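You operate a simulated robot arm through the tools that you are given. There is no shell and no other tool. Be economical: measure what you need, move in short steps, check, and stop when the job is done.

You are at the controls of a simulated robot arm. One attempt, no reset.

## Task
Seat the green grip plate in the plate stand and clamp it.
Fine: both cam levers were left shut: swing them loose first; the green lamp must be lit.

Only the result counts: the job must be done as asked and must still hold three seconds after the hand-in. Knocking over, shifting, dropping, spilling or breaking anything else fails it.

## Robot
A 7-joint arm with a fingered hand on a trunk, on a base that drives. Base frame: it is fixed to the floor where the robot stands at the start and does not move with it; the origin is under the middle of the robot, x ahead of it, y to its left, z up; the surface under the hand at the start is at about z = 0.9. Readings come in m, degrees, newtons and seconds.
With the tool pointing down near the work surface it reaches from about 0.3 to 0.7 m from the robot's upright axis, wherever it stands. Its first joint turns from -166.0 to 166.0 degrees. Places, roughly: plate stand [0.6, -0.2, 0.9]; purple cam lever [0.5, -0.3, 0.9]; slot of the plate stand [0.6, -0.2, 0.9]; yellow cam lever [0.6, -0.1, 0.9]. Payload 4 kg.
Tool frame: the origin (TCP) lies between the finger pads and is the grasp point; the fingertips stand 0.026 m ahead of it; z points along the fingers, y is the line along which they close. Largest opening 0.148 m; the body of the gripper starts 0.073 m behind the TCP. The gripper is a hand of 3 fingers: y runs from the thumb to the fingers, the wrist lies at [0, 0, -0.239] in the tool frame, and closing takes about 1.5 s.
Orientation is told as [roll, pitch, yaw] about the base's x, y, z axes, in that order, counted from this pose: with the fingers straight down and closing along the base's y, the tool's x points along the base's -x, its y along +y and its z along -z.

## Interface
- The arm moves only by the tool jog_arm. Its arguments are lists of equal length, an entry for each row: "hand": the finger opening in m, from 0 to 0.148; "dp": the shift along the tool's x, y, z in m, a list of three; "rot": the turn, a rotation vector about the tool's x, y, z in degrees, a list of three. In form: {"hand": [hand, ...], "dp": [[tx, ty, tz], ...], "rot": [[rx, ry, rz], ...]}. A call has 1 to 20 rows; each row shifts and turns the commanded pose from where the row before left it, along the tool's axes as they then stand. Rows are played at 5 a second. More than 0.05 m and 8.6 degrees between two rows, or a gripper value outside its range, and nothing of the call is played. A pose out of reach is approached as far as the arm can. The call stops where the force on the tool passes 50 N (or 10 N more than at its start, if that is more) or the arm is blocked; 0.2 s more then pass. The fingers move at their own pace (about 0.072 m/s each) and stop on an object; they squeeze with about 29 N. The grip force told is the motor's: it shows also when the fingers shut on nothing. Time passes only in rows, and 0.2 s behind the last, so rows that do not move let the fingers close. It gives the time, the measured TCP pose, the force on the tool (base axes), the opening and the grip force at its end, in the units of the frame above (readings bear some noise), with the torque about the TCP (base axes, N m) and any sound that the robot's microphone picked up.
- Cameras (640 x 400 px; columns grow to the right, rows downward): "scene" is now at [0.0149, 0.1106, 1.5702]; the picture's right is [-0.45, -0.89, 0.00], its down [-0.52, 0.27, -0.81] and it looks along [0.72, -0.37, -0.59] (base axes); focal length 258 px, centre (320, 200). "wrist" rides on the gripper at [0.068, -0.039, -0.09] in the tool frame; the picture's right is [0.50, 0.87, 0.00], its down [-0.66, 0.38, -0.65] and it looks along [-0.57, 0.33, 0.76] (tool axes); focal length 222 px, centre (320, 200). There is no depth. A picture from a camera that has moved, and an enlarged one, comes with that camera's place and axes in the base frame and with its lens.
- capture(camera): a new picture of that camera. No time passes.
- slide_trunk(by): slides the trunk up (or, below 0, down) by that many m; the arm and the scene camera ride with it, the base frame stays. It gives what a move gives, with no picture.
- steer(legs): drives the robot by 1 to 6 legs, each [ahead, left, turn to the left] in m, m and degrees, along the robot's own axes; the way and the turn of a leg run together, so that a leg with both is an arc; at most 1.5 m and 180 degrees a leg. The arm and the cameras ride along, it lands a little off, and it stops where it bumps. It gives what a move gives.
- preshape(shape): the hand has 3 fingers and takes this shape, open, in about a second: jaw (thumb against the fingers, like two jaws); tri (thumb and two fingers); tip (a fingertip pinch); poke (one finger out to press); point (the index stretched); flat (the hand flat); cup (the hand cupped); fist (a fist). The gripper value then closes the fingers along that shape, each until it touches; the sizes above hold for jaw. It gives what a move gives, with no picture.
- aim_head(pan, tilt): turns the head with the scene camera to pan (to the left, within 155 degrees either way) and tilt (down, from -29 to 69), counted from straight ahead of the robot. It gives what a move gives.
- zoom(camera, box): a new picture of the part [left, top, right, bottom] of that camera's present view, enlarged. No time passes.
- finish_job(): hands the job in; it is judged then, once.

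Go step by step. Nothing tells you exact positions but the pictures and the camera data: compare them with the known pose of the tool, close in by small moves and look again before you grip or let go. The budget is 120 turns and 98 pictures, counting those below and the enlarged ones. Unless the task says otherwise, let go and move clear before handing in, and close with one line.

The tools are called by a JSON object that holds its "op" and its "data". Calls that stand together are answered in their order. jog_arm: Moves the arm, as the interface text tells. Its arguments: {"type":"object","properties":{"hand":{"type":"array"},"dp":{"type":"array"},"rot":{"type":"array"}},"required":["hand","dp","rot"]} The other tools are called the same way: slide_trunk (by) slides the trunk up or down; preshape (shape) gives the hand a shape; steer (legs) drives the base; aim_head (pan, tilt) turns the head that bears the scene camera; capture (camera) takes a picture; zoom (camera, box) takes an enlarged picture of a part of a camera's view; finish_job () hands the job in.

At the start:

```text
t: 0.0
tool_pos: [0.4407, -0.1142, 1.2004]
ee_rot: [0.0, 0.0, 0.0]
force: [-0.1, -0.9, -0.3]
wrist_torque: [0.01, 0.01, 0.01]
grip_width: 0.1479
grasp_force: 0.0
shape: jaw
trunk travel left (down, up): [-0.525, 0.065]
robot x, y, heading: [-0.0039, 0.0, 0.0]
head pan, tilt: [-27.0, 36.1]
```

scene: 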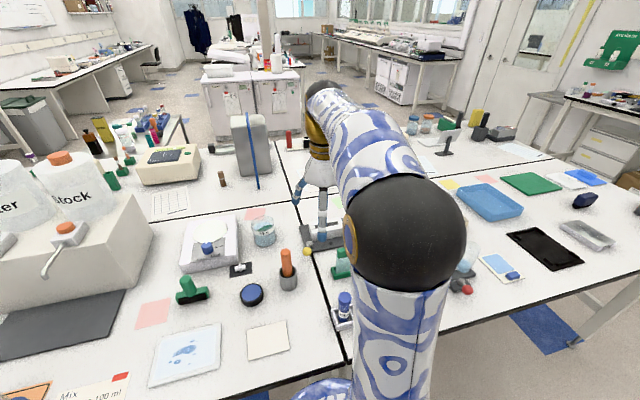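
wrist: 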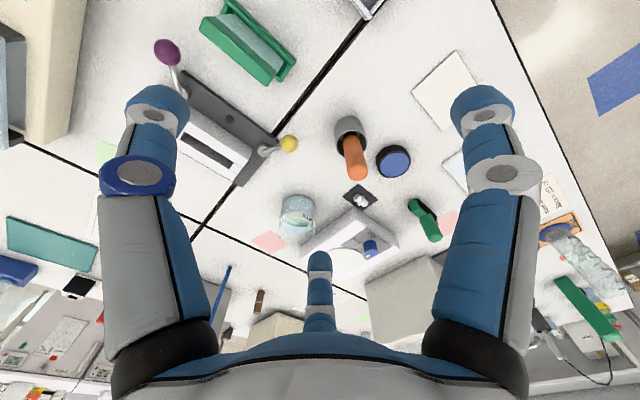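

I see the stand with its purple and yellow levers in the wrist view, and several green things; I will look closer to tell which is the grip plate.

{"op": "zoom", "data": {"camera": "wrist", "box": [130, 0, 450, 200]}}

{"op": "zoom", "data": {"camera": "scene", "box": [160, 180, 400, 330]}}

```text
2.00 times, centred on (290, 100) of wrist
camera zoom: at [0.3738, -0.1521, 1.2911], right [-0.5, 0.87, 0.0], down [0.66, 0.38, 0.65], along [0.57, 0.33, -0.76], focal length 444 px, centre (380, 400)
```

zoom: 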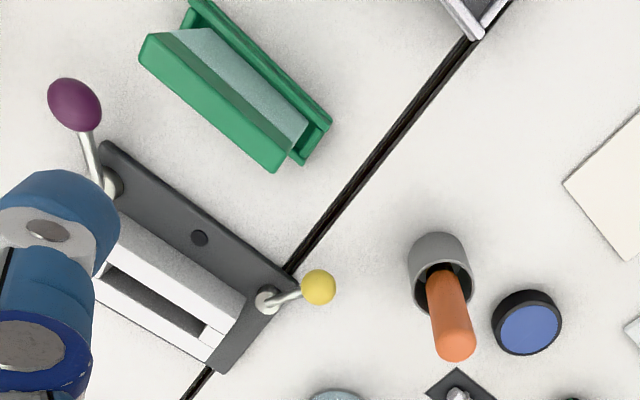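

```text
2.67 times, centred on (280, 255) of scene
camera zoom: at [0.0149, 0.1106, 1.5702], right [-0.45, -0.89, 0.0], down [-0.52, 0.27, -0.81], along [0.72, -0.37, -0.59], focal length 689 px, centre (427, 53)
```

zoom: 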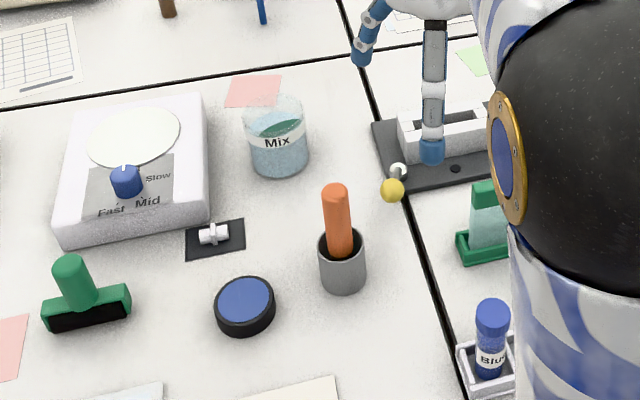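

The grip plate stands in a green tray near (0.445, -0.21) and the stand is near (0.64, -0.23). I will move the hand sideways for an unobstructed look.

{"op": "jog_arm", "data": {"hand": [0.148, 0.148, 0.148, 0.148], "dp": [[0, -0.04, 0], [0, -0.04, 0], [0, -0.04, 0], [0, 0, 0]], "rot": [[0, 0, 0], [0, 0, 0], [0, 0, 0], [0, 0, 0]]}}

{"op": "capture", "data": {"camera": "wrist"}}

{"op": "capture", "data": {"camera": "scene"}}

```text
t: 1.0
tool_pos: [0.4414, -0.2336, 1.2022]
ee_rot: [0.0, 0.0, 0.0]
force: [0.3, -0.2, 0.5]
wrist_torque: [0.02, -0.01, -0.01]
grip_width: 0.1481
grasp_force: 0.2
shape: jaw
trunk travel left (down, up): [-0.525, 0.065]
robot x, y, heading: [0.001, 0.0002, -0.1]
head pan, tilt: [-27.0, 36.1]
```

```text
93 pictures are left
camera wrist: at [0.3739, -0.2718, 1.2918], right [-0.5, 0.87, 0.0], down [0.66, 0.38, 0.65], along [0.57, 0.33, -0.76], focal length 222 px, centre (320, 200)
```

wrist: 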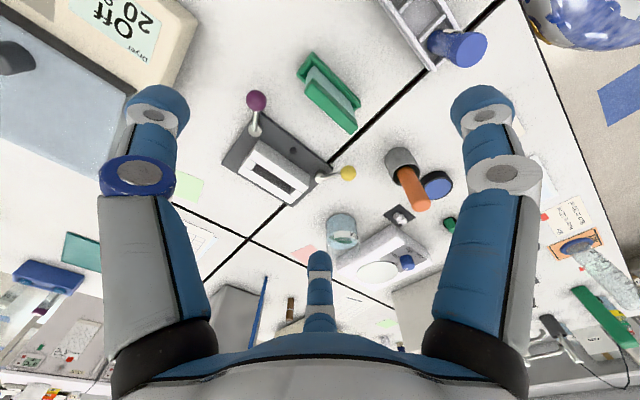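

```text
92 pictures are left
camera scene: at [0.0149, 0.1105, 1.5702], right [-0.45, -0.89, 0.0], down [-0.52, 0.27, -0.81], along [0.72, -0.37, -0.59], focal length 258 px, centre (320, 200)
```

scene: 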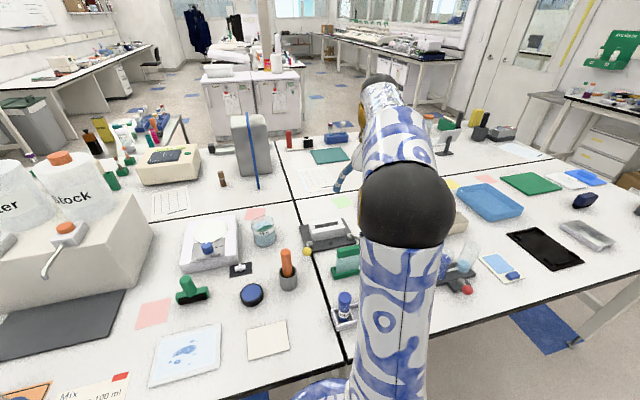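

{"op": "zoom", "data": {"camera": "wrist", "box": [200, 50, 400, 220]}}

{"op": "zoom", "data": {"camera": "scene", "box": [290, 200, 370, 290]}}

```text
2.35 times, centred on (300, 135) of wrist
camera zoom: at [0.3739, -0.2718, 1.2918], right [-0.5, 0.87, 0.0], down [0.66, 0.38, 0.65], along [0.57, 0.33, -0.76], focal length 523 px, centre (367, 353)
```

zoom: 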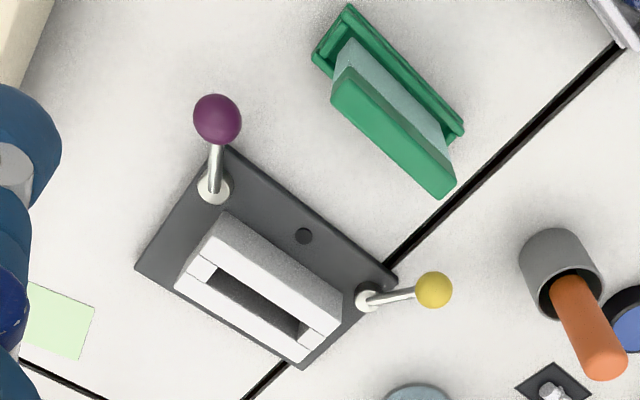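

```text
4.44 times, centred on (330, 245) of scene
camera zoom: at [0.0149, 0.1105, 1.5702], right [-0.45, -0.89, 0.0], down [-0.52, 0.27, -0.81], along [0.72, -0.37, -0.59], focal length 1148 px, centre (276, 0)
```

zoom: 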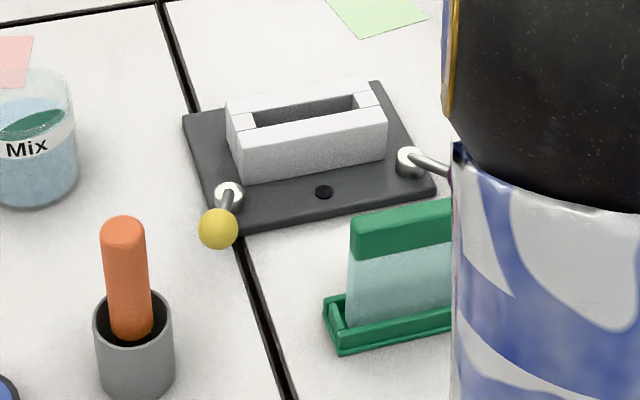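

The yellow knob works out at (0.544, -0.114, 0.95) on a pivot at (0.598, -0.145), and the purple knob at (0.51, -0.30) on a pivot at (0.57, -0.29). The plate is about (0.454, -0.206) with its top near z 0.99. Next I move above the yellow knob.

{"op": "jog_arm", "data": {"hand": [0.1, 0.07, 0.07, 0.07, 0.07, 0.07], "dp": [[-0.0206, 0.024, 0.029], [-0.0206, 0.024, 0.029], [-0.0206, 0.024, 0.029], [-0.0206, 0.024, 0.029], [-0.0206, 0.024, 0.029], [0, 0, 0]], "rot": [[0, 0, 0], [0, 0, 0], [0, 0, 0], [0, 0, 0], [0, 0, 0], [0, 0, 0]]}}

{"op": "capture", "data": {"camera": "wrist"}}

{"op": "zoom", "data": {"camera": "scene", "box": [270, 180, 410, 280]}}

```text
t: 2.4
tool_pos: [0.5447, -0.113, 1.0536]
ee_rot: [0.1, 0.1, 0.0]
force: [0.4, -0.4, 0.4]
wrist_torque: [0.01, 0.04, -0.03]
grip_width: 0.0705
grasp_force: 0.1
shape: jaw
trunk travel left (down, up): [-0.525, 0.065]
robot x, y, heading: [-0.0001, 0.0005, -0.1]
head pan, tilt: [-27.0, 36.1]
```

```text
89 pictures are left
camera wrist: at [0.4776, -0.1514, 1.1461], right [-0.5, 0.87, 0.0], down [0.66, 0.38, 0.65], along [0.57, 0.33, -0.76], focal length 222 px, centre (320, 200)
```

wrist: 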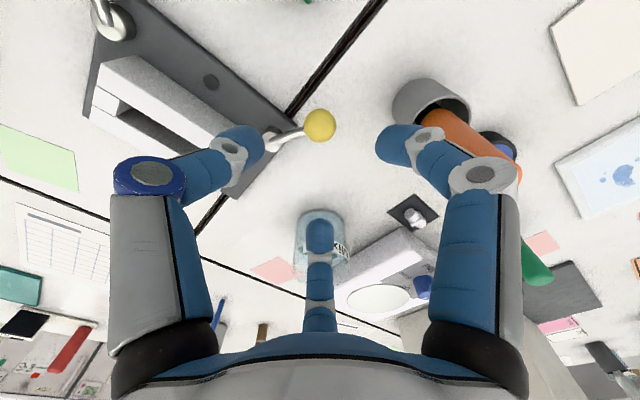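

```text
4.00 times, centred on (340, 230) of scene
camera zoom: at [0.0151, 0.1106, 1.5702], right [-0.45, -0.89, 0.0], down [-0.52, 0.27, -0.81], along [0.72, -0.37, -0.59], focal length 1034 px, centre (240, 80)
```

zoom: 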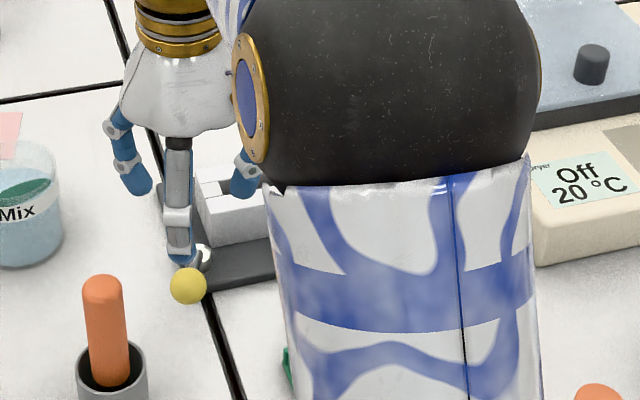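

The knob sits right under the hand. I descend around it and close loosely so I can feel which way it swings.

{"op": "jog_arm", "data": {"hand": [0.07, 0.07, 0.07, 0.07, 0.045, 0.045, 0.045], "dp": [[0, 0, 0.025], [0, 0, 0.025], [0, 0, 0.025], [0, 0, 0.018], [0, 0, 0], [0, 0, 0], [0, 0, 0]], "rot": [[0, 0, 0], [0, 0, 0], [0, 0, 0], [0, 0, 0], [0, 0, 0], [0, 0, 0], [0, 0, 0]]}}

{"op": "capture", "data": {"camera": "wrist"}}

{"op": "zoom", "data": {"camera": "scene", "box": [270, 180, 410, 280]}}

```text
t: 4.0
tool_pos: [0.5444, -0.1128, 0.963]
ee_rot: [0.0, 0.0, 0.0]
force: [0.3, 0.7, -0.4]
wrist_torque: [0.03, -0.05, 0.0]
grip_width: 0.0454
grasp_force: 0.0
shape: jaw
trunk travel left (down, up): [-0.525, 0.065]
robot x, y, heading: [-0.0023, 0.0004, -0.3]
head pan, tilt: [-27.0, 36.1]
```

```text
87 pictures are left
camera wrist: at [0.4772, -0.1513, 1.0532], right [-0.5, 0.87, 0.0], down [0.66, 0.38, 0.65], along [0.57, 0.33, -0.76], focal length 222 px, centre (320, 200)
```

wrist: 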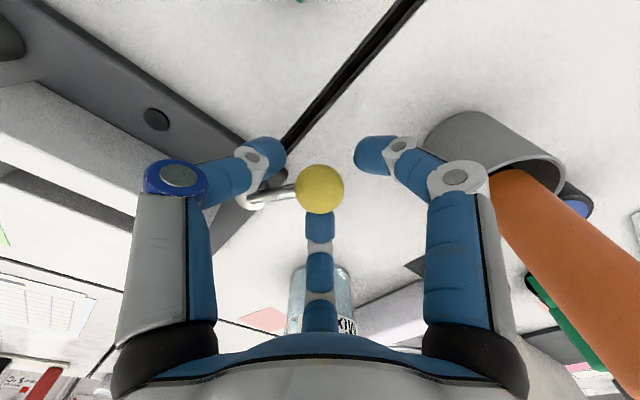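

```text
4.00 times, centred on (340, 230) of scene
camera zoom: at [0.015, 0.1105, 1.5702], right [-0.45, -0.89, 0.0], down [-0.52, 0.27, -0.81], along [0.72, -0.37, -0.59], focal length 1034 px, centre (240, 80)
```

zoom: 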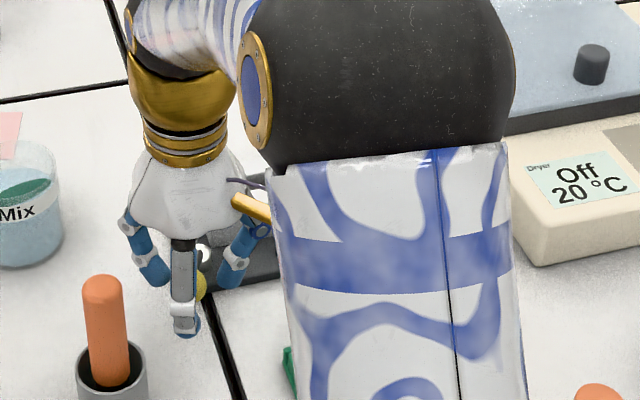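

The knob is caged. I try swinging it outward a little and watch the force.

{"op": "jog_arm", "data": {"hand": [0.035, 0.035, 0.035, 0.035, 0.035], "dp": [[0, 0, 0], [-0.003, 0.0045, 0], [-0.003, 0.0045, 0], [-0.004, 0.004, 0], [-0.004, 0.004, 0]], "rot": [[0, 0, 0], [0, 0, 0], [0, 0, 0], [0, 0, 0], [0, 0, 0]]}}

{"op": "capture", "data": {"camera": "wrist"}}

```text
t: 5.2
tool_pos: [0.5569, -0.097, 0.9629]
ee_rot: [0.0, 0.1, 0.1]
force: [-0.9, 0.1, 0.3]
wrist_torque: [0.01, 0.01, -0.01]
grip_width: 0.0354
grasp_force: 0.1
shape: jaw
trunk travel left (down, up): [-0.525, 0.065]
robot x, y, heading: [-0.0034, -0.0006, 0.1]
head pan, tilt: [-27.0, 36.1]
```

```text
85 pictures are left
camera wrist: at [0.4906, -0.1352, 1.0528], right [-0.5, 0.87, 0.0], down [0.66, 0.38, 0.65], along [0.57, 0.33, -0.76], focal length 222 px, centre (320, 200)
```

wrist: 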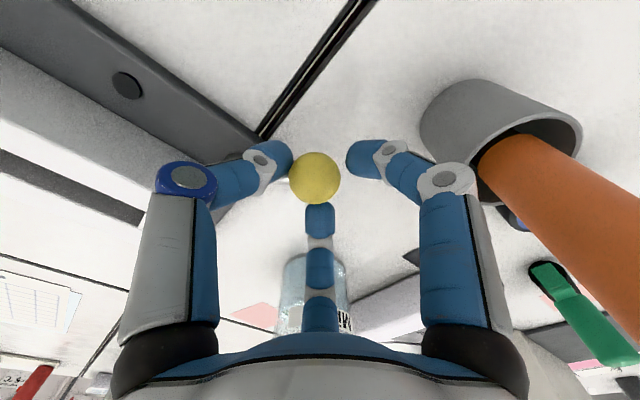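

The lever swings freely outward. I grip the knob and continue along the arc.

{"op": "jog_arm", "data": {"hand": [0.02, 0.02, 0.02, 0.02, 0.02, 0.02, 0.02], "dp": [[0, 0, 0], [0, 0, 0], [0, 0, 0], [-0.007, 0.005, 0], [-0.008, 0.004, 0], [-0.008, 0.003, 0], [-0.008, 0.001, 0]], "rot": [[0, 0, 0], [0, 0, 0], [0, 0, 0], [0, 0, 0], [0, 0, 0], [0, 0, 0], [0, 0, 0]]}}

{"op": "capture", "data": {"camera": "wrist"}}

```text
t: 6.8
tool_pos: [0.5869, -0.0845, 0.9605]
ee_rot: [0.0, 0.3, -0.1]
force: [-18.0, 4.3, -23.4]
wrist_torque: [0.08, 0.65, -0.99]
grip_width: 0.0194
grasp_force: 29.1
shape: jaw
trunk travel left (down, up): [-0.525, 0.065]
robot x, y, heading: [-0.0038, -0.002, 0.3]
head pan, tilt: [-27.0, 36.1]
```

```text
84 pictures are left
camera wrist: at [0.5203, -0.1216, 1.0521], right [-0.5, 0.87, 0.0], down [0.66, 0.38, 0.65], along [0.56, 0.33, -0.76], focal length 222 px, centre (320, 200)
```

wrist: 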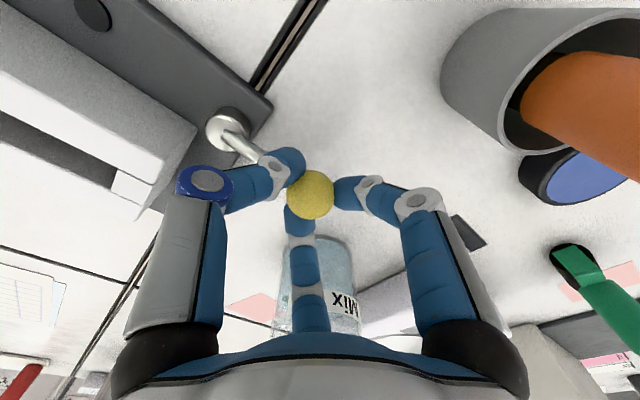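

The lever has swung about 55° and the force is rising. I loosen the grip and push gently further to see whether this is its stop.

{"op": "jog_arm", "data": {"hand": [0.045, 0.045, 0.045, 0.045, 0.045, 0.045], "dp": [[0, 0, 0], [0, 0, 0], [-0.006, 0, 0], [-0.006, 0, 0], [-0.006, -0.001, 0], [-0.006, -0.002, 0]], "rot": [[0, 0, 0], [0, 0, 0], [0, 0, 0], [0, 0, 0], [0, 0, 0], [0, 0, 0]]}}

{"op": "capture", "data": {"camera": "wrist"}}

```text
t: 8.2
tool_pos: [0.6116, -0.0857, 0.9617]
ee_rot: [0.1, 0.0, 0.1]
force: [-0.3, 0.5, -0.1]
wrist_torque: [0.0, -0.01, 0.03]
grip_width: 0.0451
grasp_force: 0.1
shape: jaw
trunk travel left (down, up): [-0.525, 0.065]
robot x, y, heading: [0.0006, 0.0019, 0.2]
head pan, tilt: [-27.0, 36.1]
```

```text
83 pictures are left
camera wrist: at [0.5459, -0.124, 1.0523], right [-0.5, 0.87, 0.0], down [0.66, 0.38, 0.65], along [0.57, 0.33, -0.76], focal length 222 px, centre (320, 200)
```

wrist: 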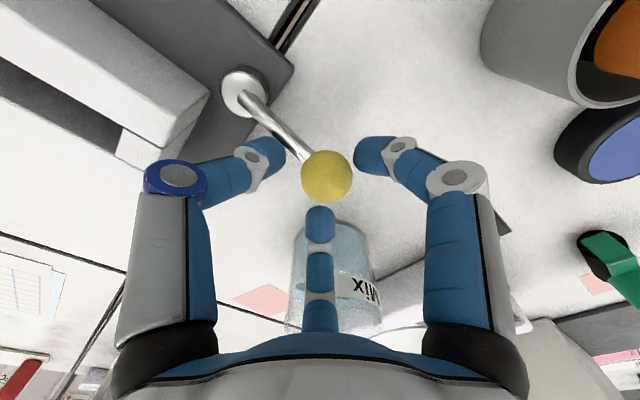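

It swung further without force, so the stop is not reached. I continue along the arc.

{"op": "jog_arm", "data": {"hand": [0.045, 0.045, 0.045, 0.045, 0.045], "dp": [[-0.006, -0.001, 0], [-0.006, -0.002, 0], [-0.006, -0.003, 0], [-0.006, -0.004, 0], [-0.006, -0.005, 0]], "rot": [[0, 0, 0], [0, 0, 0], [0, 0, 0], [0, 0, 0], [0, 0, 0]]}}

{"op": "capture", "data": {"camera": "wrist"}}

```text
t: 9.4
tool_pos: [0.6421, -0.1, 0.9651]
ee_rot: [0.0, 0.0, 0.1]
force: [-11.2, 7.9, 2.9]
wrist_torque: [0.24, 0.38, -0.08]
grip_width: 0.0602
grasp_force: 0.0
shape: jaw
trunk travel left (down, up): [-0.525, 0.065]
robot x, y, heading: [-0.0011, -0.0034, -0.0]
head pan, tilt: [-27.0, 36.1]
```

```text
82 pictures are left
camera wrist: at [0.5744, -0.1384, 1.0543], right [-0.5, 0.87, 0.0], down [0.66, 0.38, 0.65], along [0.57, 0.33, -0.76], focal length 222 px, centre (320, 200)
```

wrist: 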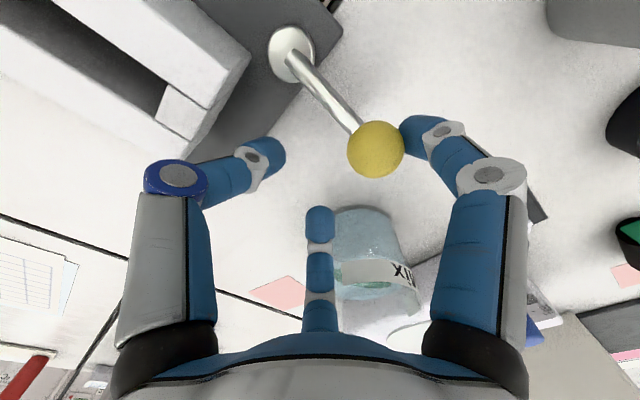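

The lever is at its stop, about 80°, so yellow is loose. I back off, rise and go over the purple knob.

{"op": "jog_arm", "data": {"hand": [0.07, 0.07, 0.07, 0.07, 0.07, 0.07, 0.07, 0.07, 0.07, 0.07, 0.07, 0.07], "dp": [[0.012, 0.0, 0], [0.012, 0.005, 0], [0, 0, -0.03], [0, 0, -0.03], [0, 0, -0.04], [0.022, -0.042, 0], [0.022, -0.042, 0], [0.022, -0.042, 0], [0.022, -0.042, 0], [0.021, -0.042, 0], [0, 0, 0], [0, 0, 0]], "rot": [[0, 0, 0], [0, 0, 0], [0, 0, 0], [0, 0, 0], [0, 0, 0], [0, 0, 0], [0, 0, 0], [0, 0, 0], [0, 0, 0], [0, 0, 0], [0, 0, 0], [0, 0, 0]]}}

{"op": "capture", "data": {"camera": "wrist"}}

```text
t: 12.0
tool_pos: [0.51, -0.3066, 1.0627]
ee_rot: [-0.1, -0.1, -0.1]
force: [0.1, -0.3, -0.1]
wrist_torque: [-0.03, 0.0, -0.01]
grip_width: 0.0703
grasp_force: 0.1
shape: jaw
trunk travel left (down, up): [-0.525, 0.065]
robot x, y, heading: [0.0042, 0.0002, -0.3]
head pan, tilt: [-27.0, 36.1]
```

```text
81 pictures are left
camera wrist: at [0.4425, -0.3447, 1.1524], right [-0.5, 0.87, 0.0], down [0.66, 0.38, 0.65], along [0.57, 0.33, -0.76], focal length 222 px, centre (320, 200)
```

wrist: 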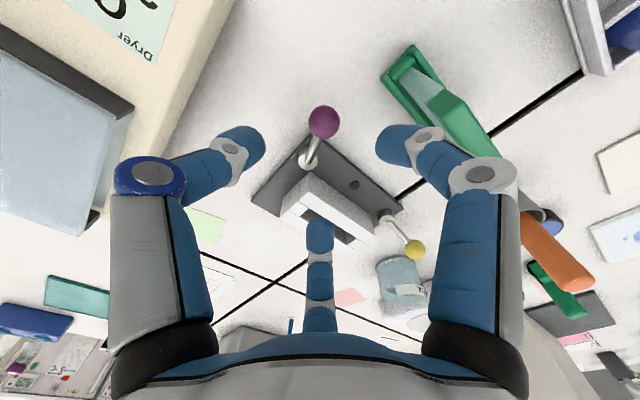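

The purple knob is right below. The dryer box is close on the far side, so I check its clearance in the scene view first.

{"op": "capture", "data": {"camera": "scene"}}

{"op": "zoom", "data": {"camera": "wrist", "box": [60, 0, 380, 200]}}

```text
80 pictures are left
camera scene: at [0.0151, 0.1106, 1.5701], right [-0.45, -0.89, 0.0], down [-0.52, 0.27, -0.81], along [0.72, -0.37, -0.59], focal length 258 px, centre (320, 200)
```

scene: 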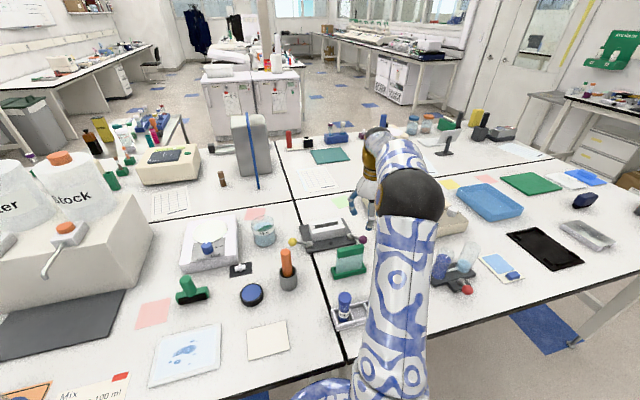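

```text
2.00 times, centred on (220, 100) of wrist
camera zoom: at [0.4425, -0.3447, 1.1524], right [-0.5, 0.87, 0.0], down [0.66, 0.38, 0.65], along [0.57, 0.33, -0.76], focal length 444 px, centre (520, 400)
```

zoom: 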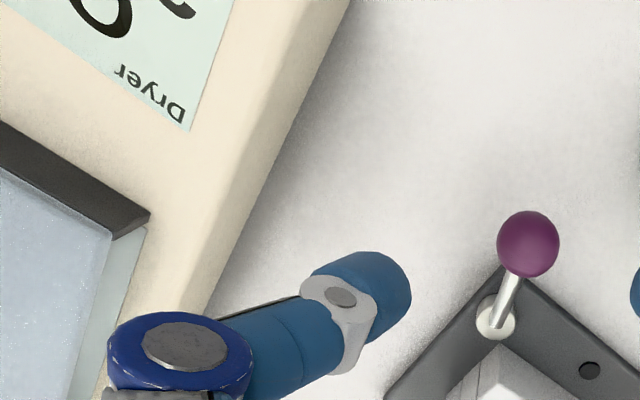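

The dryer is only about 0.06 m tall with its side at y -0.41, so there is room with a narrow opening. I descend over the purple knob.

{"op": "jog_arm", "data": {"hand": [0.07, 0.07, 0.07, 0.07, 0.045, 0.036, 0.036, 0.036], "dp": [[0, 0.004, 0.025], [0, 0, 0.025], [0, 0, 0.025], [0, 0, 0.022], [0, 0, 0], [0, 0, 0], [0, 0, 0], [0, 0, 0]], "rot": [[0, 0, 0], [0, 0, 0], [0, 0, 0], [0, 0, 0], [0, 0, 0], [0, 0, 0], [0, 0, 0], [0, 0, 0]]}}

{"op": "capture", "data": {"camera": "wrist"}}

```text
t: 13.8
tool_pos: [0.5095, -0.3017, 0.9647]
ee_rot: [-0.1, 0.1, -0.1]
force: [1.0, 0.5, 1.0]
wrist_torque: [0.03, 0.02, 0.02]
grip_width: 0.0365
grasp_force: 0.0
shape: jaw
trunk travel left (down, up): [-0.525, 0.065]
robot x, y, heading: [-0.0001, 0.0025, 0.2]
head pan, tilt: [-27.0, 36.1]
```

```text
78 pictures are left
camera wrist: at [0.4423, -0.3401, 1.0561], right [-0.5, 0.87, 0.0], down [0.66, 0.38, 0.65], along [0.57, 0.33, -0.76], focal length 222 px, centre (320, 200)
```

wrist: 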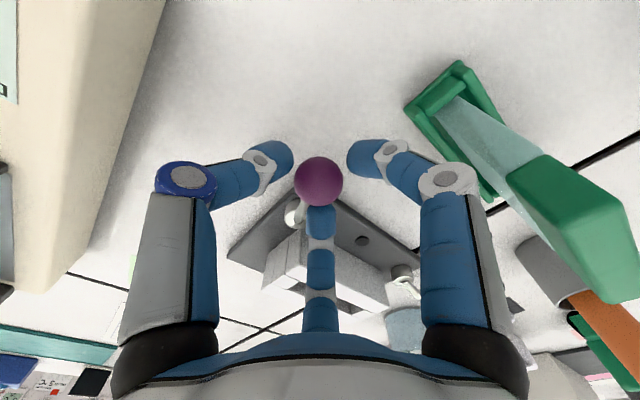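

Caged. I swing the purple lever outward along its arc.

{"op": "jog_arm", "data": {"hand": [0.036, 0.036, 0.038, 0.04, 0.042, 0.045, 0.045], "dp": [[-0.003, -0.01, 0], [-0.0055, -0.011, 0], [-0.0075, -0.01, 0], [-0.0095, -0.008, 0], [-0.011, -0.006, 0], [-0.011, -0.003, 0], [-0.008, -0.001, 0]], "rot": [[0, 0, 0], [0, 0, 0], [0, 0, 0], [0, 0, 0], [0, 0, 0], [0, 0, 0], [0, 0, 0]]}}

{"op": "capture", "data": {"camera": "wrist"}}

```text
t: 15.4
tool_pos: [0.5634, -0.3513, 0.9661]
ee_rot: [0.0, 0.0, 0.0]
force: [-1.5, -0.2, 0.6]
wrist_torque: [-0.03, 0.04, 0.0]
grip_width: 0.0451
grasp_force: 0.2
shape: jaw
trunk travel left (down, up): [-0.525, 0.065]
robot x, y, heading: [0.0002, 0.0035, -0.2]
head pan, tilt: [-27.0, 36.1]
```

```text
77 pictures are left
camera wrist: at [0.498, -0.3904, 1.0559], right [-0.5, 0.87, 0.0], down [0.66, 0.38, 0.65], along [0.57, 0.33, -0.76], focal length 222 px, centre (320, 200)
```

wrist: 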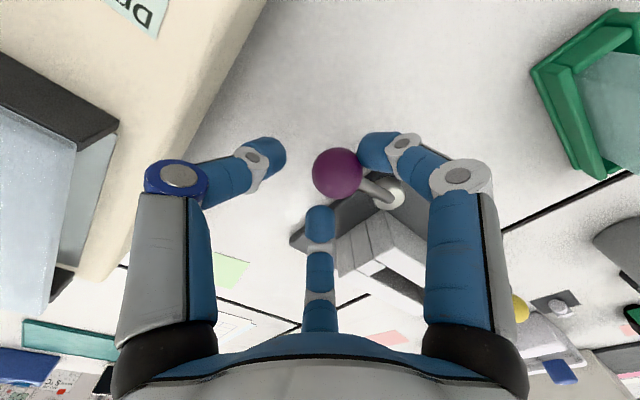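

Nearly there; I push a bit further to feel the stop.

{"op": "jog_arm", "data": {"hand": [0.045, 0.045, 0.045], "dp": [[-0.006, 0.001, 0], [-0.006, 0.002, 0], [-0.006, 0.002, 0]], "rot": [[0, 0, 0], [0, 0, 0], [0, 0, 0]]}}

{"op": "capture", "data": {"camera": "wrist"}}

```text
t: 16.2
tool_pos: [0.583, -0.3467, 0.9652]
ee_rot: [0.0, -0.1, 0.1]
force: [-4.2, 3.1, -1.2]
wrist_torque: [0.03, 0.05, -0.02]
grip_width: 0.0471
grasp_force: 0.0
shape: jaw
trunk travel left (down, up): [-0.525, 0.065]
robot x, y, heading: [-0.0011, -0.0002, 0.2]
head pan, tilt: [-27.0, 36.1]
```

```text
76 pictures are left
camera wrist: at [0.5159, -0.3846, 1.0563], right [-0.5, 0.87, 0.0], down [0.66, 0.38, 0.65], along [0.57, 0.33, -0.76], focal length 222 px, centre (320, 200)
```

wrist: 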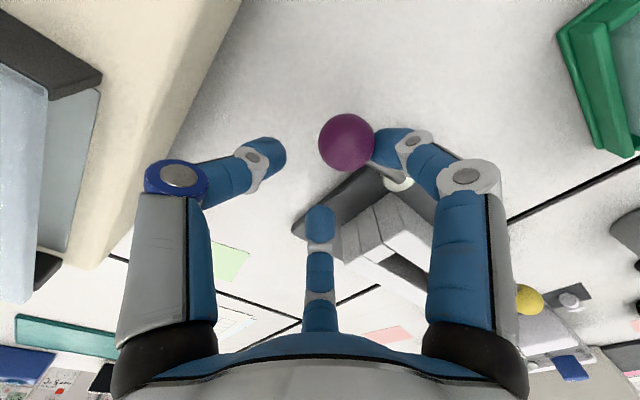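

Purple is also at its stop. I rise, come back over the middle and yaw the hand so that it will close across the plate.

{"op": "jog_arm", "data": {"hand": [0.06, 0.07, 0.07, 0.07, 0.07, 0.07, 0.07, 0.07, 0.07, 0.07], "dp": [[0.012, 0, 0], [0, 0, -0.03], [0, 0, -0.045], [0, 0, -0.045], [0, 0, -0.045], [0, 0, -0.045], [0.024, 0.039, -0.025], [0.024, 0.039, 0], [0.023, 0.039, 0], [0, 0, 0]], "rot": [[0, 0, 0], [0, 0, 0], [0, 0, 0], [0, 0, 0], [0, 0, 0], [0, 0, 0], [0, 0, 0], [0, 0, 0], [0, 0, 0], [0, 0, 0]]}}

{"op": "jog_arm", "data": {"hand": [0.07, 0.07, 0.07, 0.07, 0.07, 0.07, 0.07, 0.07, 0.07, 0.07, 0.07, 0.07, 0.07], "dp": [[0, 0, 0], [0, 0, 0], [0, 0, 0], [0, 0, 0], [0, 0, 0], [0, 0, 0], [0, 0, 0], [0, 0, 0], [0, 0, 0], [0, 0, 0], [0, 0, 0], [0, 0, 0], [0, 0, 0]], "rot": [[0, 0, 8.46], [0, 0, 8.46], [0, 0, 8.46], [0, 0, 8.46], [0, 0, 8.46], [0, 0, 8.46], [0, 0, 8.46], [0, 0, 8.46], [0, 0, 8.46], [0, 0, 8.46], [0, 0, 8.46], [0, 0, 8.46], [0, 0, 0]]}}

{"op": "capture", "data": {"camera": "wrist"}}

{"op": "capture", "data": {"camera": "scene"}}

```text
refused: row 7 steps farther than a row can; nothing moved
```

```text
t: 19.0
tool_pos: [0.5786, -0.3526, 0.9661]
ee_rot: [-0.1, -0.1, -101.7]
force: [-30.9, -28.8, -1.8]
wrist_torque: [-0.5, 0.36, 2.24]
grip_width: 0.0855
grasp_force: 0.0
shape: jaw
trunk travel left (down, up): [-0.525, 0.065]
robot x, y, heading: [-0.0009, 0.0008, -0.0]
head pan, tilt: [-27.0, 36.1]
```

```text
75 pictures are left
camera wrist: at [0.5544, -0.278, 1.0559], right [0.95, 0.31, 0.0], down [0.24, -0.72, 0.65], along [0.2, -0.62, -0.76], focal length 222 px, centre (320, 200)
```

wrist: 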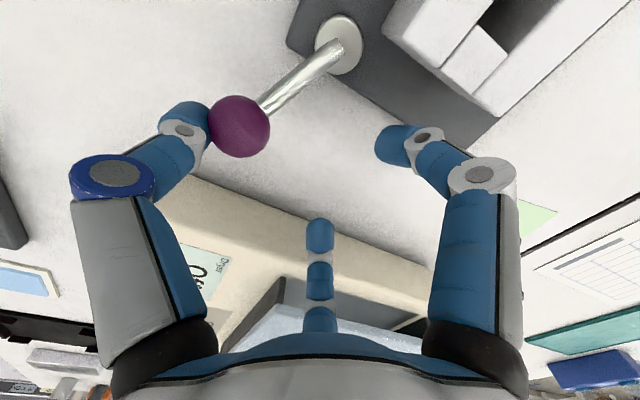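

```text
74 pictures are left
camera scene: at [0.0109, 0.106, 1.5705], right [-0.45, -0.89, 0.0], down [-0.52, 0.27, -0.81], along [0.72, -0.37, -0.59], focal length 258 px, centre (320, 200)
```

scene: 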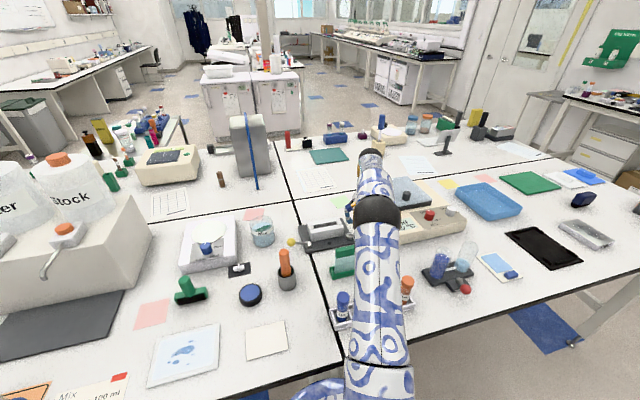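

My first call was refused and the yaw ran low, nudging the purple lever partly back; the stand looks unmoved. I ease off and rise clear, then re-check.

{"op": "jog_arm", "data": {"hand": [0.0855, 0.0855, 0.0855, 0.0855, 0.0855, 0.0855, 0.0855], "dp": [[0, -0.006, 0], [0, -0.006, 0], [0, 0, -0.02], [0, 0, -0.03], [0, 0, -0.04], [0, 0, -0.04], [0, 0, 0]], "rot": [[0, 0, 0], [0, 0, 0], [0, 0, 0], [0, 0, 0], [0, 0, 0], [0, 0, 0], [0, 0, 0]]}}

{"op": "capture", "data": {"camera": "wrist"}}

{"op": "zoom", "data": {"camera": "scene", "box": [270, 180, 410, 280]}}

```text
t: 20.6
tool_pos: [0.571, -0.344, 1.0953]
ee_rot: [0.0, 0.0, -101.5]
force: [0.3, -1.0, 0.2]
wrist_torque: [0.02, 0.02, 0.02]
grip_width: 0.0852
grasp_force: 0.0
shape: jaw
trunk travel left (down, up): [-0.525, 0.065]
robot x, y, heading: [-0.0011, -0.0045, -0.1]
head pan, tilt: [-27.0, 36.1]
```

```text
73 pictures are left
camera wrist: at [0.5474, -0.2697, 1.1862], right [0.95, 0.32, 0.0], down [0.24, -0.72, 0.65], along [0.21, -0.62, -0.76], focal length 222 px, centre (320, 200)
```

wrist: 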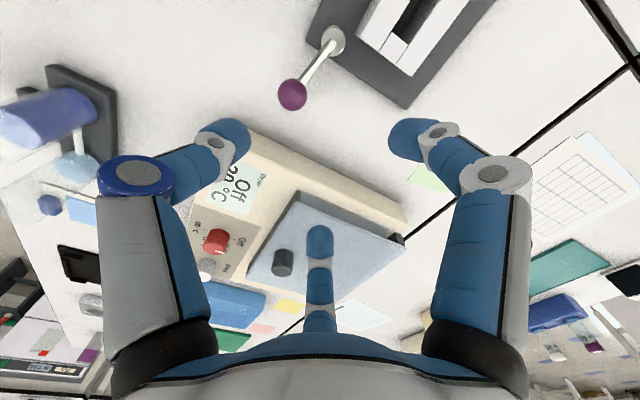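

```text
4.00 times, centred on (340, 230) of scene
camera zoom: at [0.0148, 0.1105, 1.5702], right [-0.45, -0.89, 0.0], down [-0.52, 0.27, -0.81], along [0.72, -0.37, -0.59], focal length 1034 px, centre (240, 80)
```

zoom: 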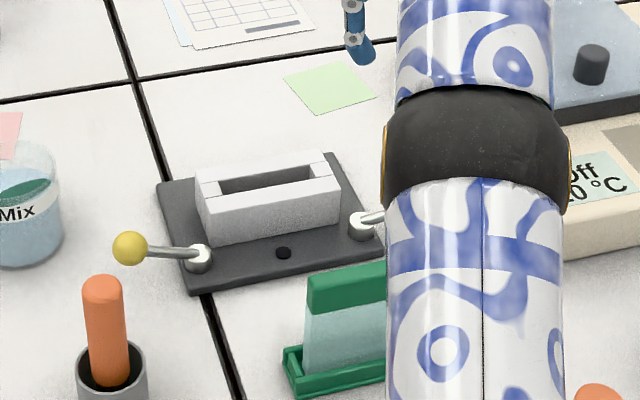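

The purple lever sits about 14° short of its stop. I close the fingers, come down on its robot side and push it back to the stop.

{"op": "jog_arm", "data": {"hand": [0.04, 0.0, 0.0, 0.0, 0.0, 0.0, 0.0, 0.0], "dp": [[-0.005, -0.024, 0], [-0.005, -0.024, 0], [-0.004, -0.019, 0], [0, 0, 0.03], [0, 0, 0.04], [0, 0, 0.04], [0, 0, 0.02], [0, 0, 0]], "rot": [[0, 0, 0], [0, 0, 0], [0, 0, 0], [0, 0, 0], [0, 0, 0], [0, 0, 0], [0, 0, 0], [0, 0, 0]]}}

{"op": "capture", "data": {"camera": "wrist"}}

```text
t: 22.4
tool_pos: [0.5037, -0.3439, 0.9653]
ee_rot: [0.0, 0.1, -101.5]
force: [0.8, -1.0, 0.1]
wrist_torque: [-0.02, -0.03, 0.03]
grip_width: 0.0
grasp_force: 29.1
shape: jaw
trunk travel left (down, up): [-0.525, 0.065]
robot x, y, heading: [0.0023, 0.0009, 0.1]
head pan, tilt: [-27.0, 36.1]
```

```text
71 pictures are left
camera wrist: at [0.4792, -0.2694, 1.0564], right [0.95, 0.32, 0.0], down [0.24, -0.72, 0.65], along [0.21, -0.62, -0.76], focal length 222 px, centre (320, 200)
```

wrist: 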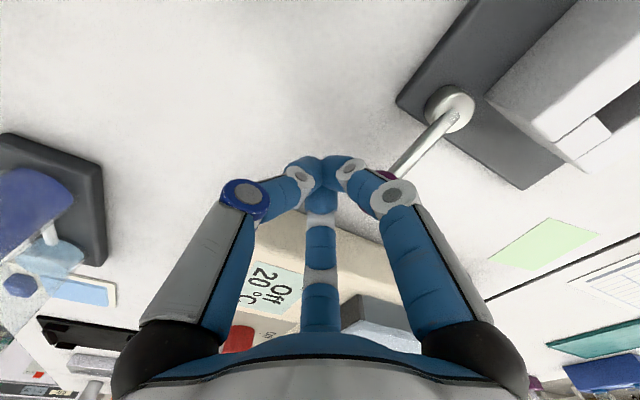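

{"op": "jog_arm", "data": {"hand": [0.0, 0.0, 0.0, 0.0], "dp": [[0.0012, 0.006, 0], [0.0012, 0.006, 0], [0.001, 0.005, 0], [0.001, 0.004, 0]], "rot": [[0, 0, 0], [0, 0, 0], [0, 0, 0], [0, 0, 0]]}}

{"op": "capture", "data": {"camera": "wrist"}}

```text
t: 23.4
tool_pos: [0.5248, -0.3448, 0.9644]
ee_rot: [0.1, 0.0, -101.5]
force: [-0.7, -0.7, 0.8]
wrist_torque: [0.01, 0.03, 0.0]
grip_width: 0.0002
grasp_force: 28.9
shape: jaw
trunk travel left (down, up): [-0.525, 0.065]
robot x, y, heading: [0.0, -0.0031, -0.0]
head pan, tilt: [-27.0, 36.1]
```

```text
70 pictures are left
camera wrist: at [0.5006, -0.2699, 1.0563], right [0.95, 0.32, 0.0], down [0.24, -0.72, 0.65], along [0.21, -0.62, -0.76], focal length 222 px, centre (320, 200)
```

wrist: 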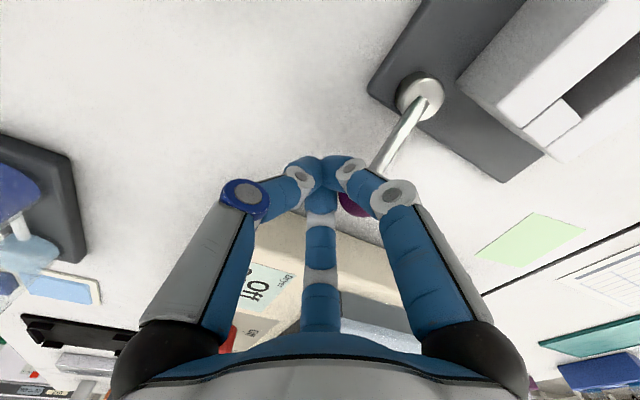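

{"op": "jog_arm", "data": {"hand": [0.0, 0.0], "dp": [[0.001, 0.005, 0], [0.001, 0.004, 0]], "rot": [[0, 0, 0], [0, 0, 0]]}}

```text
t: 24.0
tool_pos: [0.5322, -0.3453, 0.9654]
ee_rot: [-0.2, 0.0, -101.6]
force: [-13.2, -0.4, -0.8]
wrist_torque: [0.0, 0.2, 0.09]
grip_width: 0.0
grasp_force: 28.8
shape: jaw
trunk travel left (down, up): [-0.525, 0.065]
robot x, y, heading: [0.0041, -0.0016, 0.1]
head pan, tilt: [-27.0, 36.1]
```

The stop is reached (13 N). I back off, rise and go to a lookout from where plate and stand are both seen.

{"op": "jog_arm", "data": {"hand": [0.0, 0.0, 0.0, 0.0, 0.0, 0.0, 0.0, 0.0, 0.0, 0.0, 0.0, 0.0, 0.0], "dp": [[-0.003, -0.02, 0], [0, 0, -0.045], [0, 0, -0.045], [0, 0, -0.045], [0, 0, -0.045], [0, 0, -0.045], [0.043, -0.011, 0], [0.043, -0.011, 0], [0.043, -0.011, 0], [0.043, -0.011, 0], [0.043, -0.011, 0], [0.043, -0.011, 0], [0, 0, 0]], "rot": [[0, 0, 0], [0, 0, 0], [0, 0, 0], [0, 0, 0], [0, 0, 0], [0, 0, 0], [0, 0, 0], [0, 0, 0], [0, 0, 0], [0, 0, 0], [0, 0, 0], [0, 0, 0], [0, 0, 0]]}}

{"op": "capture", "data": {"camera": "wrist"}}

{"op": "capture", "data": {"camera": "scene"}}

```text
t: 26.8
tool_pos: [0.5009, -0.0759, 1.1906]
ee_rot: [0.0, 0.0, -101.5]
force: [-0.3, -0.6, 0.2]
wrist_torque: [-0.04, 0.0, -0.01]
grip_width: 0.0001
grasp_force: 29.1
shape: jaw
trunk travel left (down, up): [-0.525, 0.065]
robot x, y, heading: [0.0054, -0.0062, 0.1]
head pan, tilt: [-27.0, 36.1]
```

```text
69 pictures are left
camera wrist: at [0.4765, -0.0024, 1.2817], right [0.95, 0.32, 0.0], down [0.24, -0.72, 0.65], along [0.21, -0.62, -0.76], focal length 222 px, centre (320, 200)
```

wrist: 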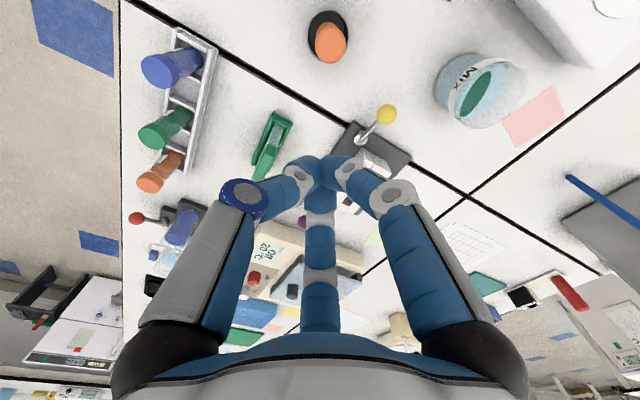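

```text
68 pictures are left
camera scene: at [0.015, 0.1106, 1.5701], right [-0.45, -0.89, 0.0], down [-0.52, 0.27, -0.81], along [0.72, -0.37, -0.59], focal length 258 px, centre (320, 200)
```

scene: 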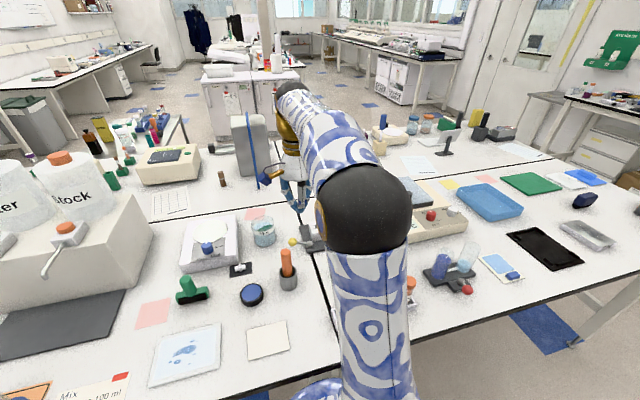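

I open the fingers and shift a little so they do not hide the plate and stand.

{"op": "jog_arm", "data": {"hand": [0.1, 0.12, 0.12, 0.12, 0.12], "dp": [[-0.022, 0.02, 0], [-0.022, 0.02, 0], [0, 0, 0], [0, 0, 0], [0, 0, 0]], "rot": [[0, 0, 0], [0, 0, 0], [0, 0, 0], [0, 0, 0], [0, 0, 0]]}}

{"op": "capture", "data": {"camera": "wrist"}}

{"op": "zoom", "data": {"camera": "wrist", "box": [220, 0, 460, 150]}}

```text
t: 28.0
tool_pos: [0.5331, -0.1288, 1.19]
ee_rot: [0.0, 0.0, -101.6]
force: [-0.5, -0.6, -0.4]
wrist_torque: [0.0, 0.01, 0.01]
grip_width: 0.1198
grasp_force: 0.1
shape: jaw
trunk travel left (down, up): [-0.525, 0.065]
robot x, y, heading: [-0.0007, -0.0007, -0.2]
head pan, tilt: [-27.0, 36.1]
```

```text
67 pictures are left
camera wrist: at [0.5075, -0.0537, 1.2816], right [0.95, 0.32, 0.0], down [0.24, -0.72, 0.65], along [0.21, -0.62, -0.76], focal length 222 px, centre (320, 200)
```

wrist: 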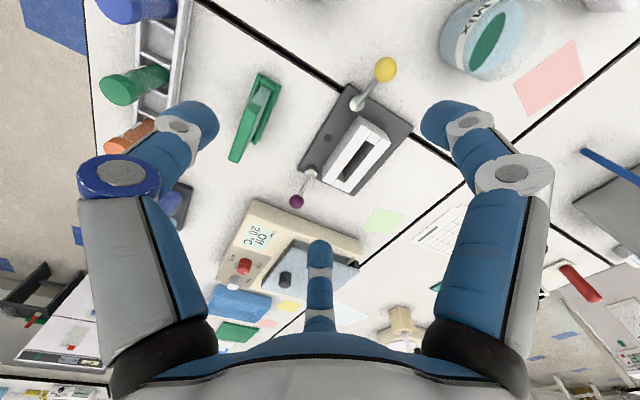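

```text
2.67 times, centred on (340, 75) of wrist
camera zoom: at [0.5075, -0.0537, 1.2816], right [0.95, 0.32, 0.0], down [0.24, -0.72, 0.65], along [0.21, -0.62, -0.76], focal length 592 px, centre (267, 533)
```

zoom: 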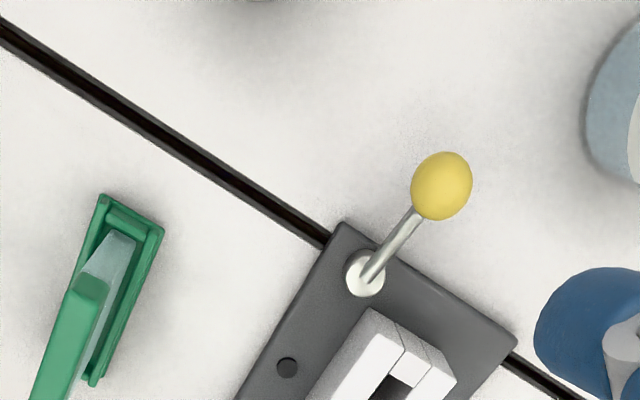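

Now a closer crop of the plate and the slot together.

{"op": "zoom", "data": {"camera": "wrist", "box": [210, 60, 430, 215]}}

```text
2.58 times, centred on (320, 138) of wrist
camera zoom: at [0.5075, -0.0537, 1.2816], right [0.95, 0.32, 0.0], down [0.24, -0.72, 0.65], along [0.21, -0.62, -0.76], focal length 573 px, centre (320, 361)
```

zoom: 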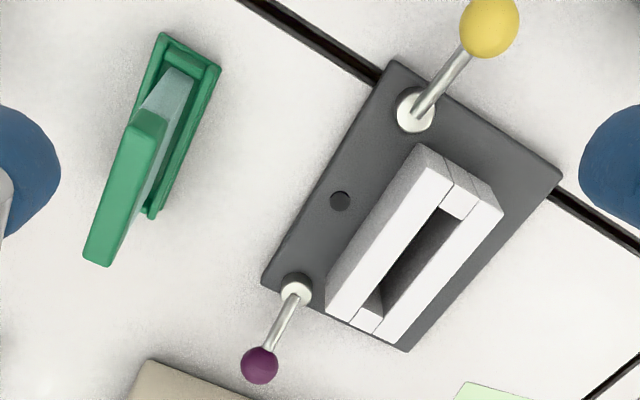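

The slot centre works out at about (0.632, -0.231), its top at z 0.94, with the long axis at 78°. The plate is parallel to it near (0.45, -0.21). I go above the plate.

{"op": "jog_arm", "data": {"hand": [0.09, 0.08, 0.08, 0.08, 0.08], "dp": [[-0.0242, -0.0157, 0.0275], [-0.0242, -0.0157, 0.0275], [-0.0242, -0.0157, 0.0275], [-0.0242, -0.0157, 0.0275], [0, 0, 0]], "rot": [[0, 0, 0], [0, 0, 0], [0, 0, 0], [0, 0, 0], [0, 0, 0]]}}

{"op": "capture", "data": {"camera": "wrist"}}

{"op": "zoom", "data": {"camera": "wrist", "box": [220, 50, 420, 175]}}

```text
t: 29.2
tool_pos: [0.4507, -0.2106, 1.0804]
ee_rot: [0.0, 0.0, -101.5]
force: [-0.3, -0.2, -0.8]
wrist_torque: [0.0, 0.01, 0.02]
grip_width: 0.0805
grasp_force: 0.2
shape: jaw
trunk travel left (down, up): [-0.525, 0.065]
robot x, y, heading: [-0.0009, 0.0006, -0.3]
head pan, tilt: [-27.0, 36.1]
```

```text
64 pictures are left
camera wrist: at [0.4261, -0.1361, 1.1717], right [0.95, 0.32, 0.0], down [0.24, -0.72, 0.65], along [0.21, -0.62, -0.76], focal length 222 px, centre (320, 200)
```

wrist: 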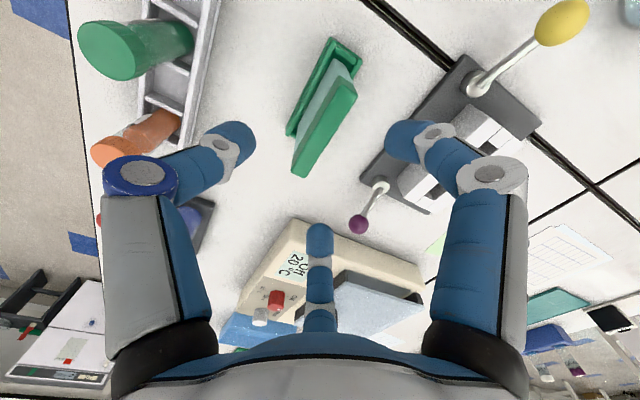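

```text
3.20 times, centred on (320, 112) of wrist
camera zoom: at [0.4261, -0.1361, 1.1717], right [0.95, 0.32, 0.0], down [0.24, -0.72, 0.65], along [0.21, -0.62, -0.76], focal length 711 px, centre (320, 480)
```

zoom: 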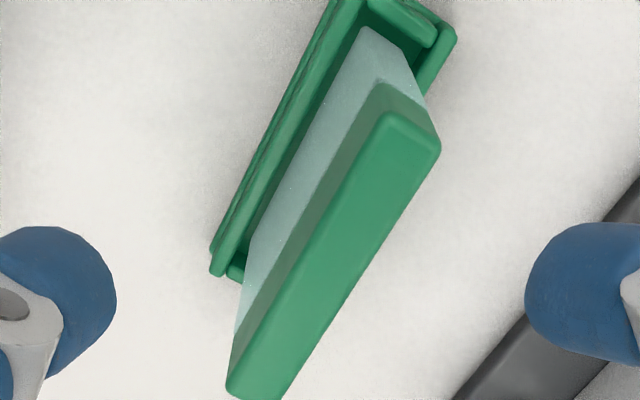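

The bar top is at z≈1.0, centred at (0.452, -0.212), 0.08 long and about 0.014 thick, aligned with the hand. I descend and check before gripping.

{"op": "jog_arm", "data": {"hand": [0.08, 0.08, 0.08, 0.08, 0.08], "dp": [[0, 0.001, 0.025], [0, 0, 0.025], [0, 0, 0.025], [0, 0, 0.02], [0, 0, 0]], "rot": [[0, 0, 0], [0, 0, 0], [0, 0, 0], [0, 0, 0], [0, 0, 0]]}}

{"op": "capture", "data": {"camera": "wrist"}}

```text
t: 30.4
tool_pos: [0.4506, -0.211, 0.9855]
ee_rot: [0.0, 0.0, -101.5]
force: [0.6, -0.4, 0.1]
wrist_torque: [0.0, 0.03, -0.01]
grip_width: 0.0808
grasp_force: 0.1
shape: jaw
trunk travel left (down, up): [-0.525, 0.065]
robot x, y, heading: [0.0018, -0.0015, 0.3]
head pan, tilt: [-27.0, 36.1]
```

```text
62 pictures are left
camera wrist: at [0.4269, -0.1359, 1.0755], right [0.95, 0.32, 0.0], down [0.24, -0.72, 0.65], along [0.21, -0.62, -0.76], focal length 222 px, centre (320, 200)
```

wrist: 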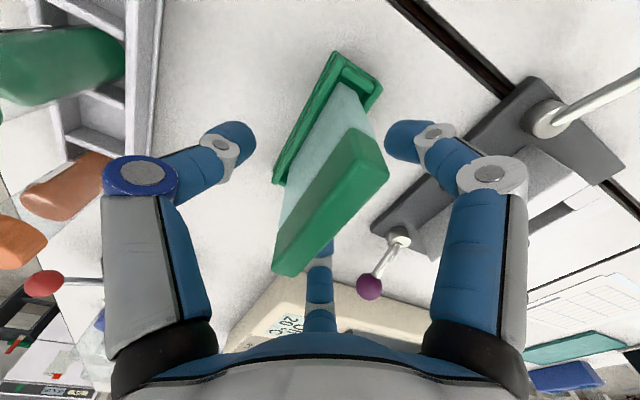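

Well centred. I close on the bar.

{"op": "jog_arm", "data": {"hand": [0.05, 0.03, 0.0, 0.0, 0.0, 0.0, 0.0], "dp": [[0, 0, 0], [0, 0, 0], [0, 0, 0], [0, 0, 0], [0, 0, 0], [0, 0, 0], [0, 0, 0]], "rot": [[0, 0, 0], [0, 0, 0], [0, 0, 0], [0, 0, 0], [0, 0, 0], [0, 0, 0], [0, 0, 0]]}}

{"op": "capture", "data": {"camera": "wrist"}}

```text
t: 32.0
tool_pos: [0.4504, -0.2101, 0.9856]
ee_rot: [-0.1, 0.0, -101.5]
force: [1.0, 0.0, 0.1]
wrist_torque: [0.0, -0.01, 0.03]
grip_width: 0.0162
grasp_force: 28.9
shape: jaw
trunk travel left (down, up): [-0.525, 0.065]
robot x, y, heading: [-0.0026, -0.0004, -0.3]
head pan, tilt: [-27.0, 36.1]
```

```text
61 pictures are left
camera wrist: at [0.427, -0.1359, 1.0757], right [0.95, 0.32, 0.0], down [0.24, -0.72, 0.65], along [0.21, -0.62, -0.76], focal length 222 px, centre (320, 200)
```

wrist: 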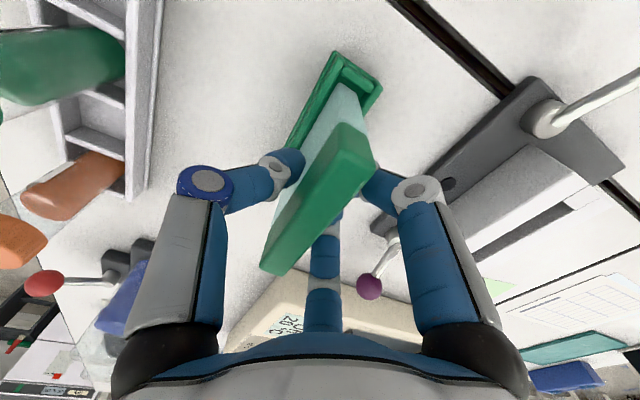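

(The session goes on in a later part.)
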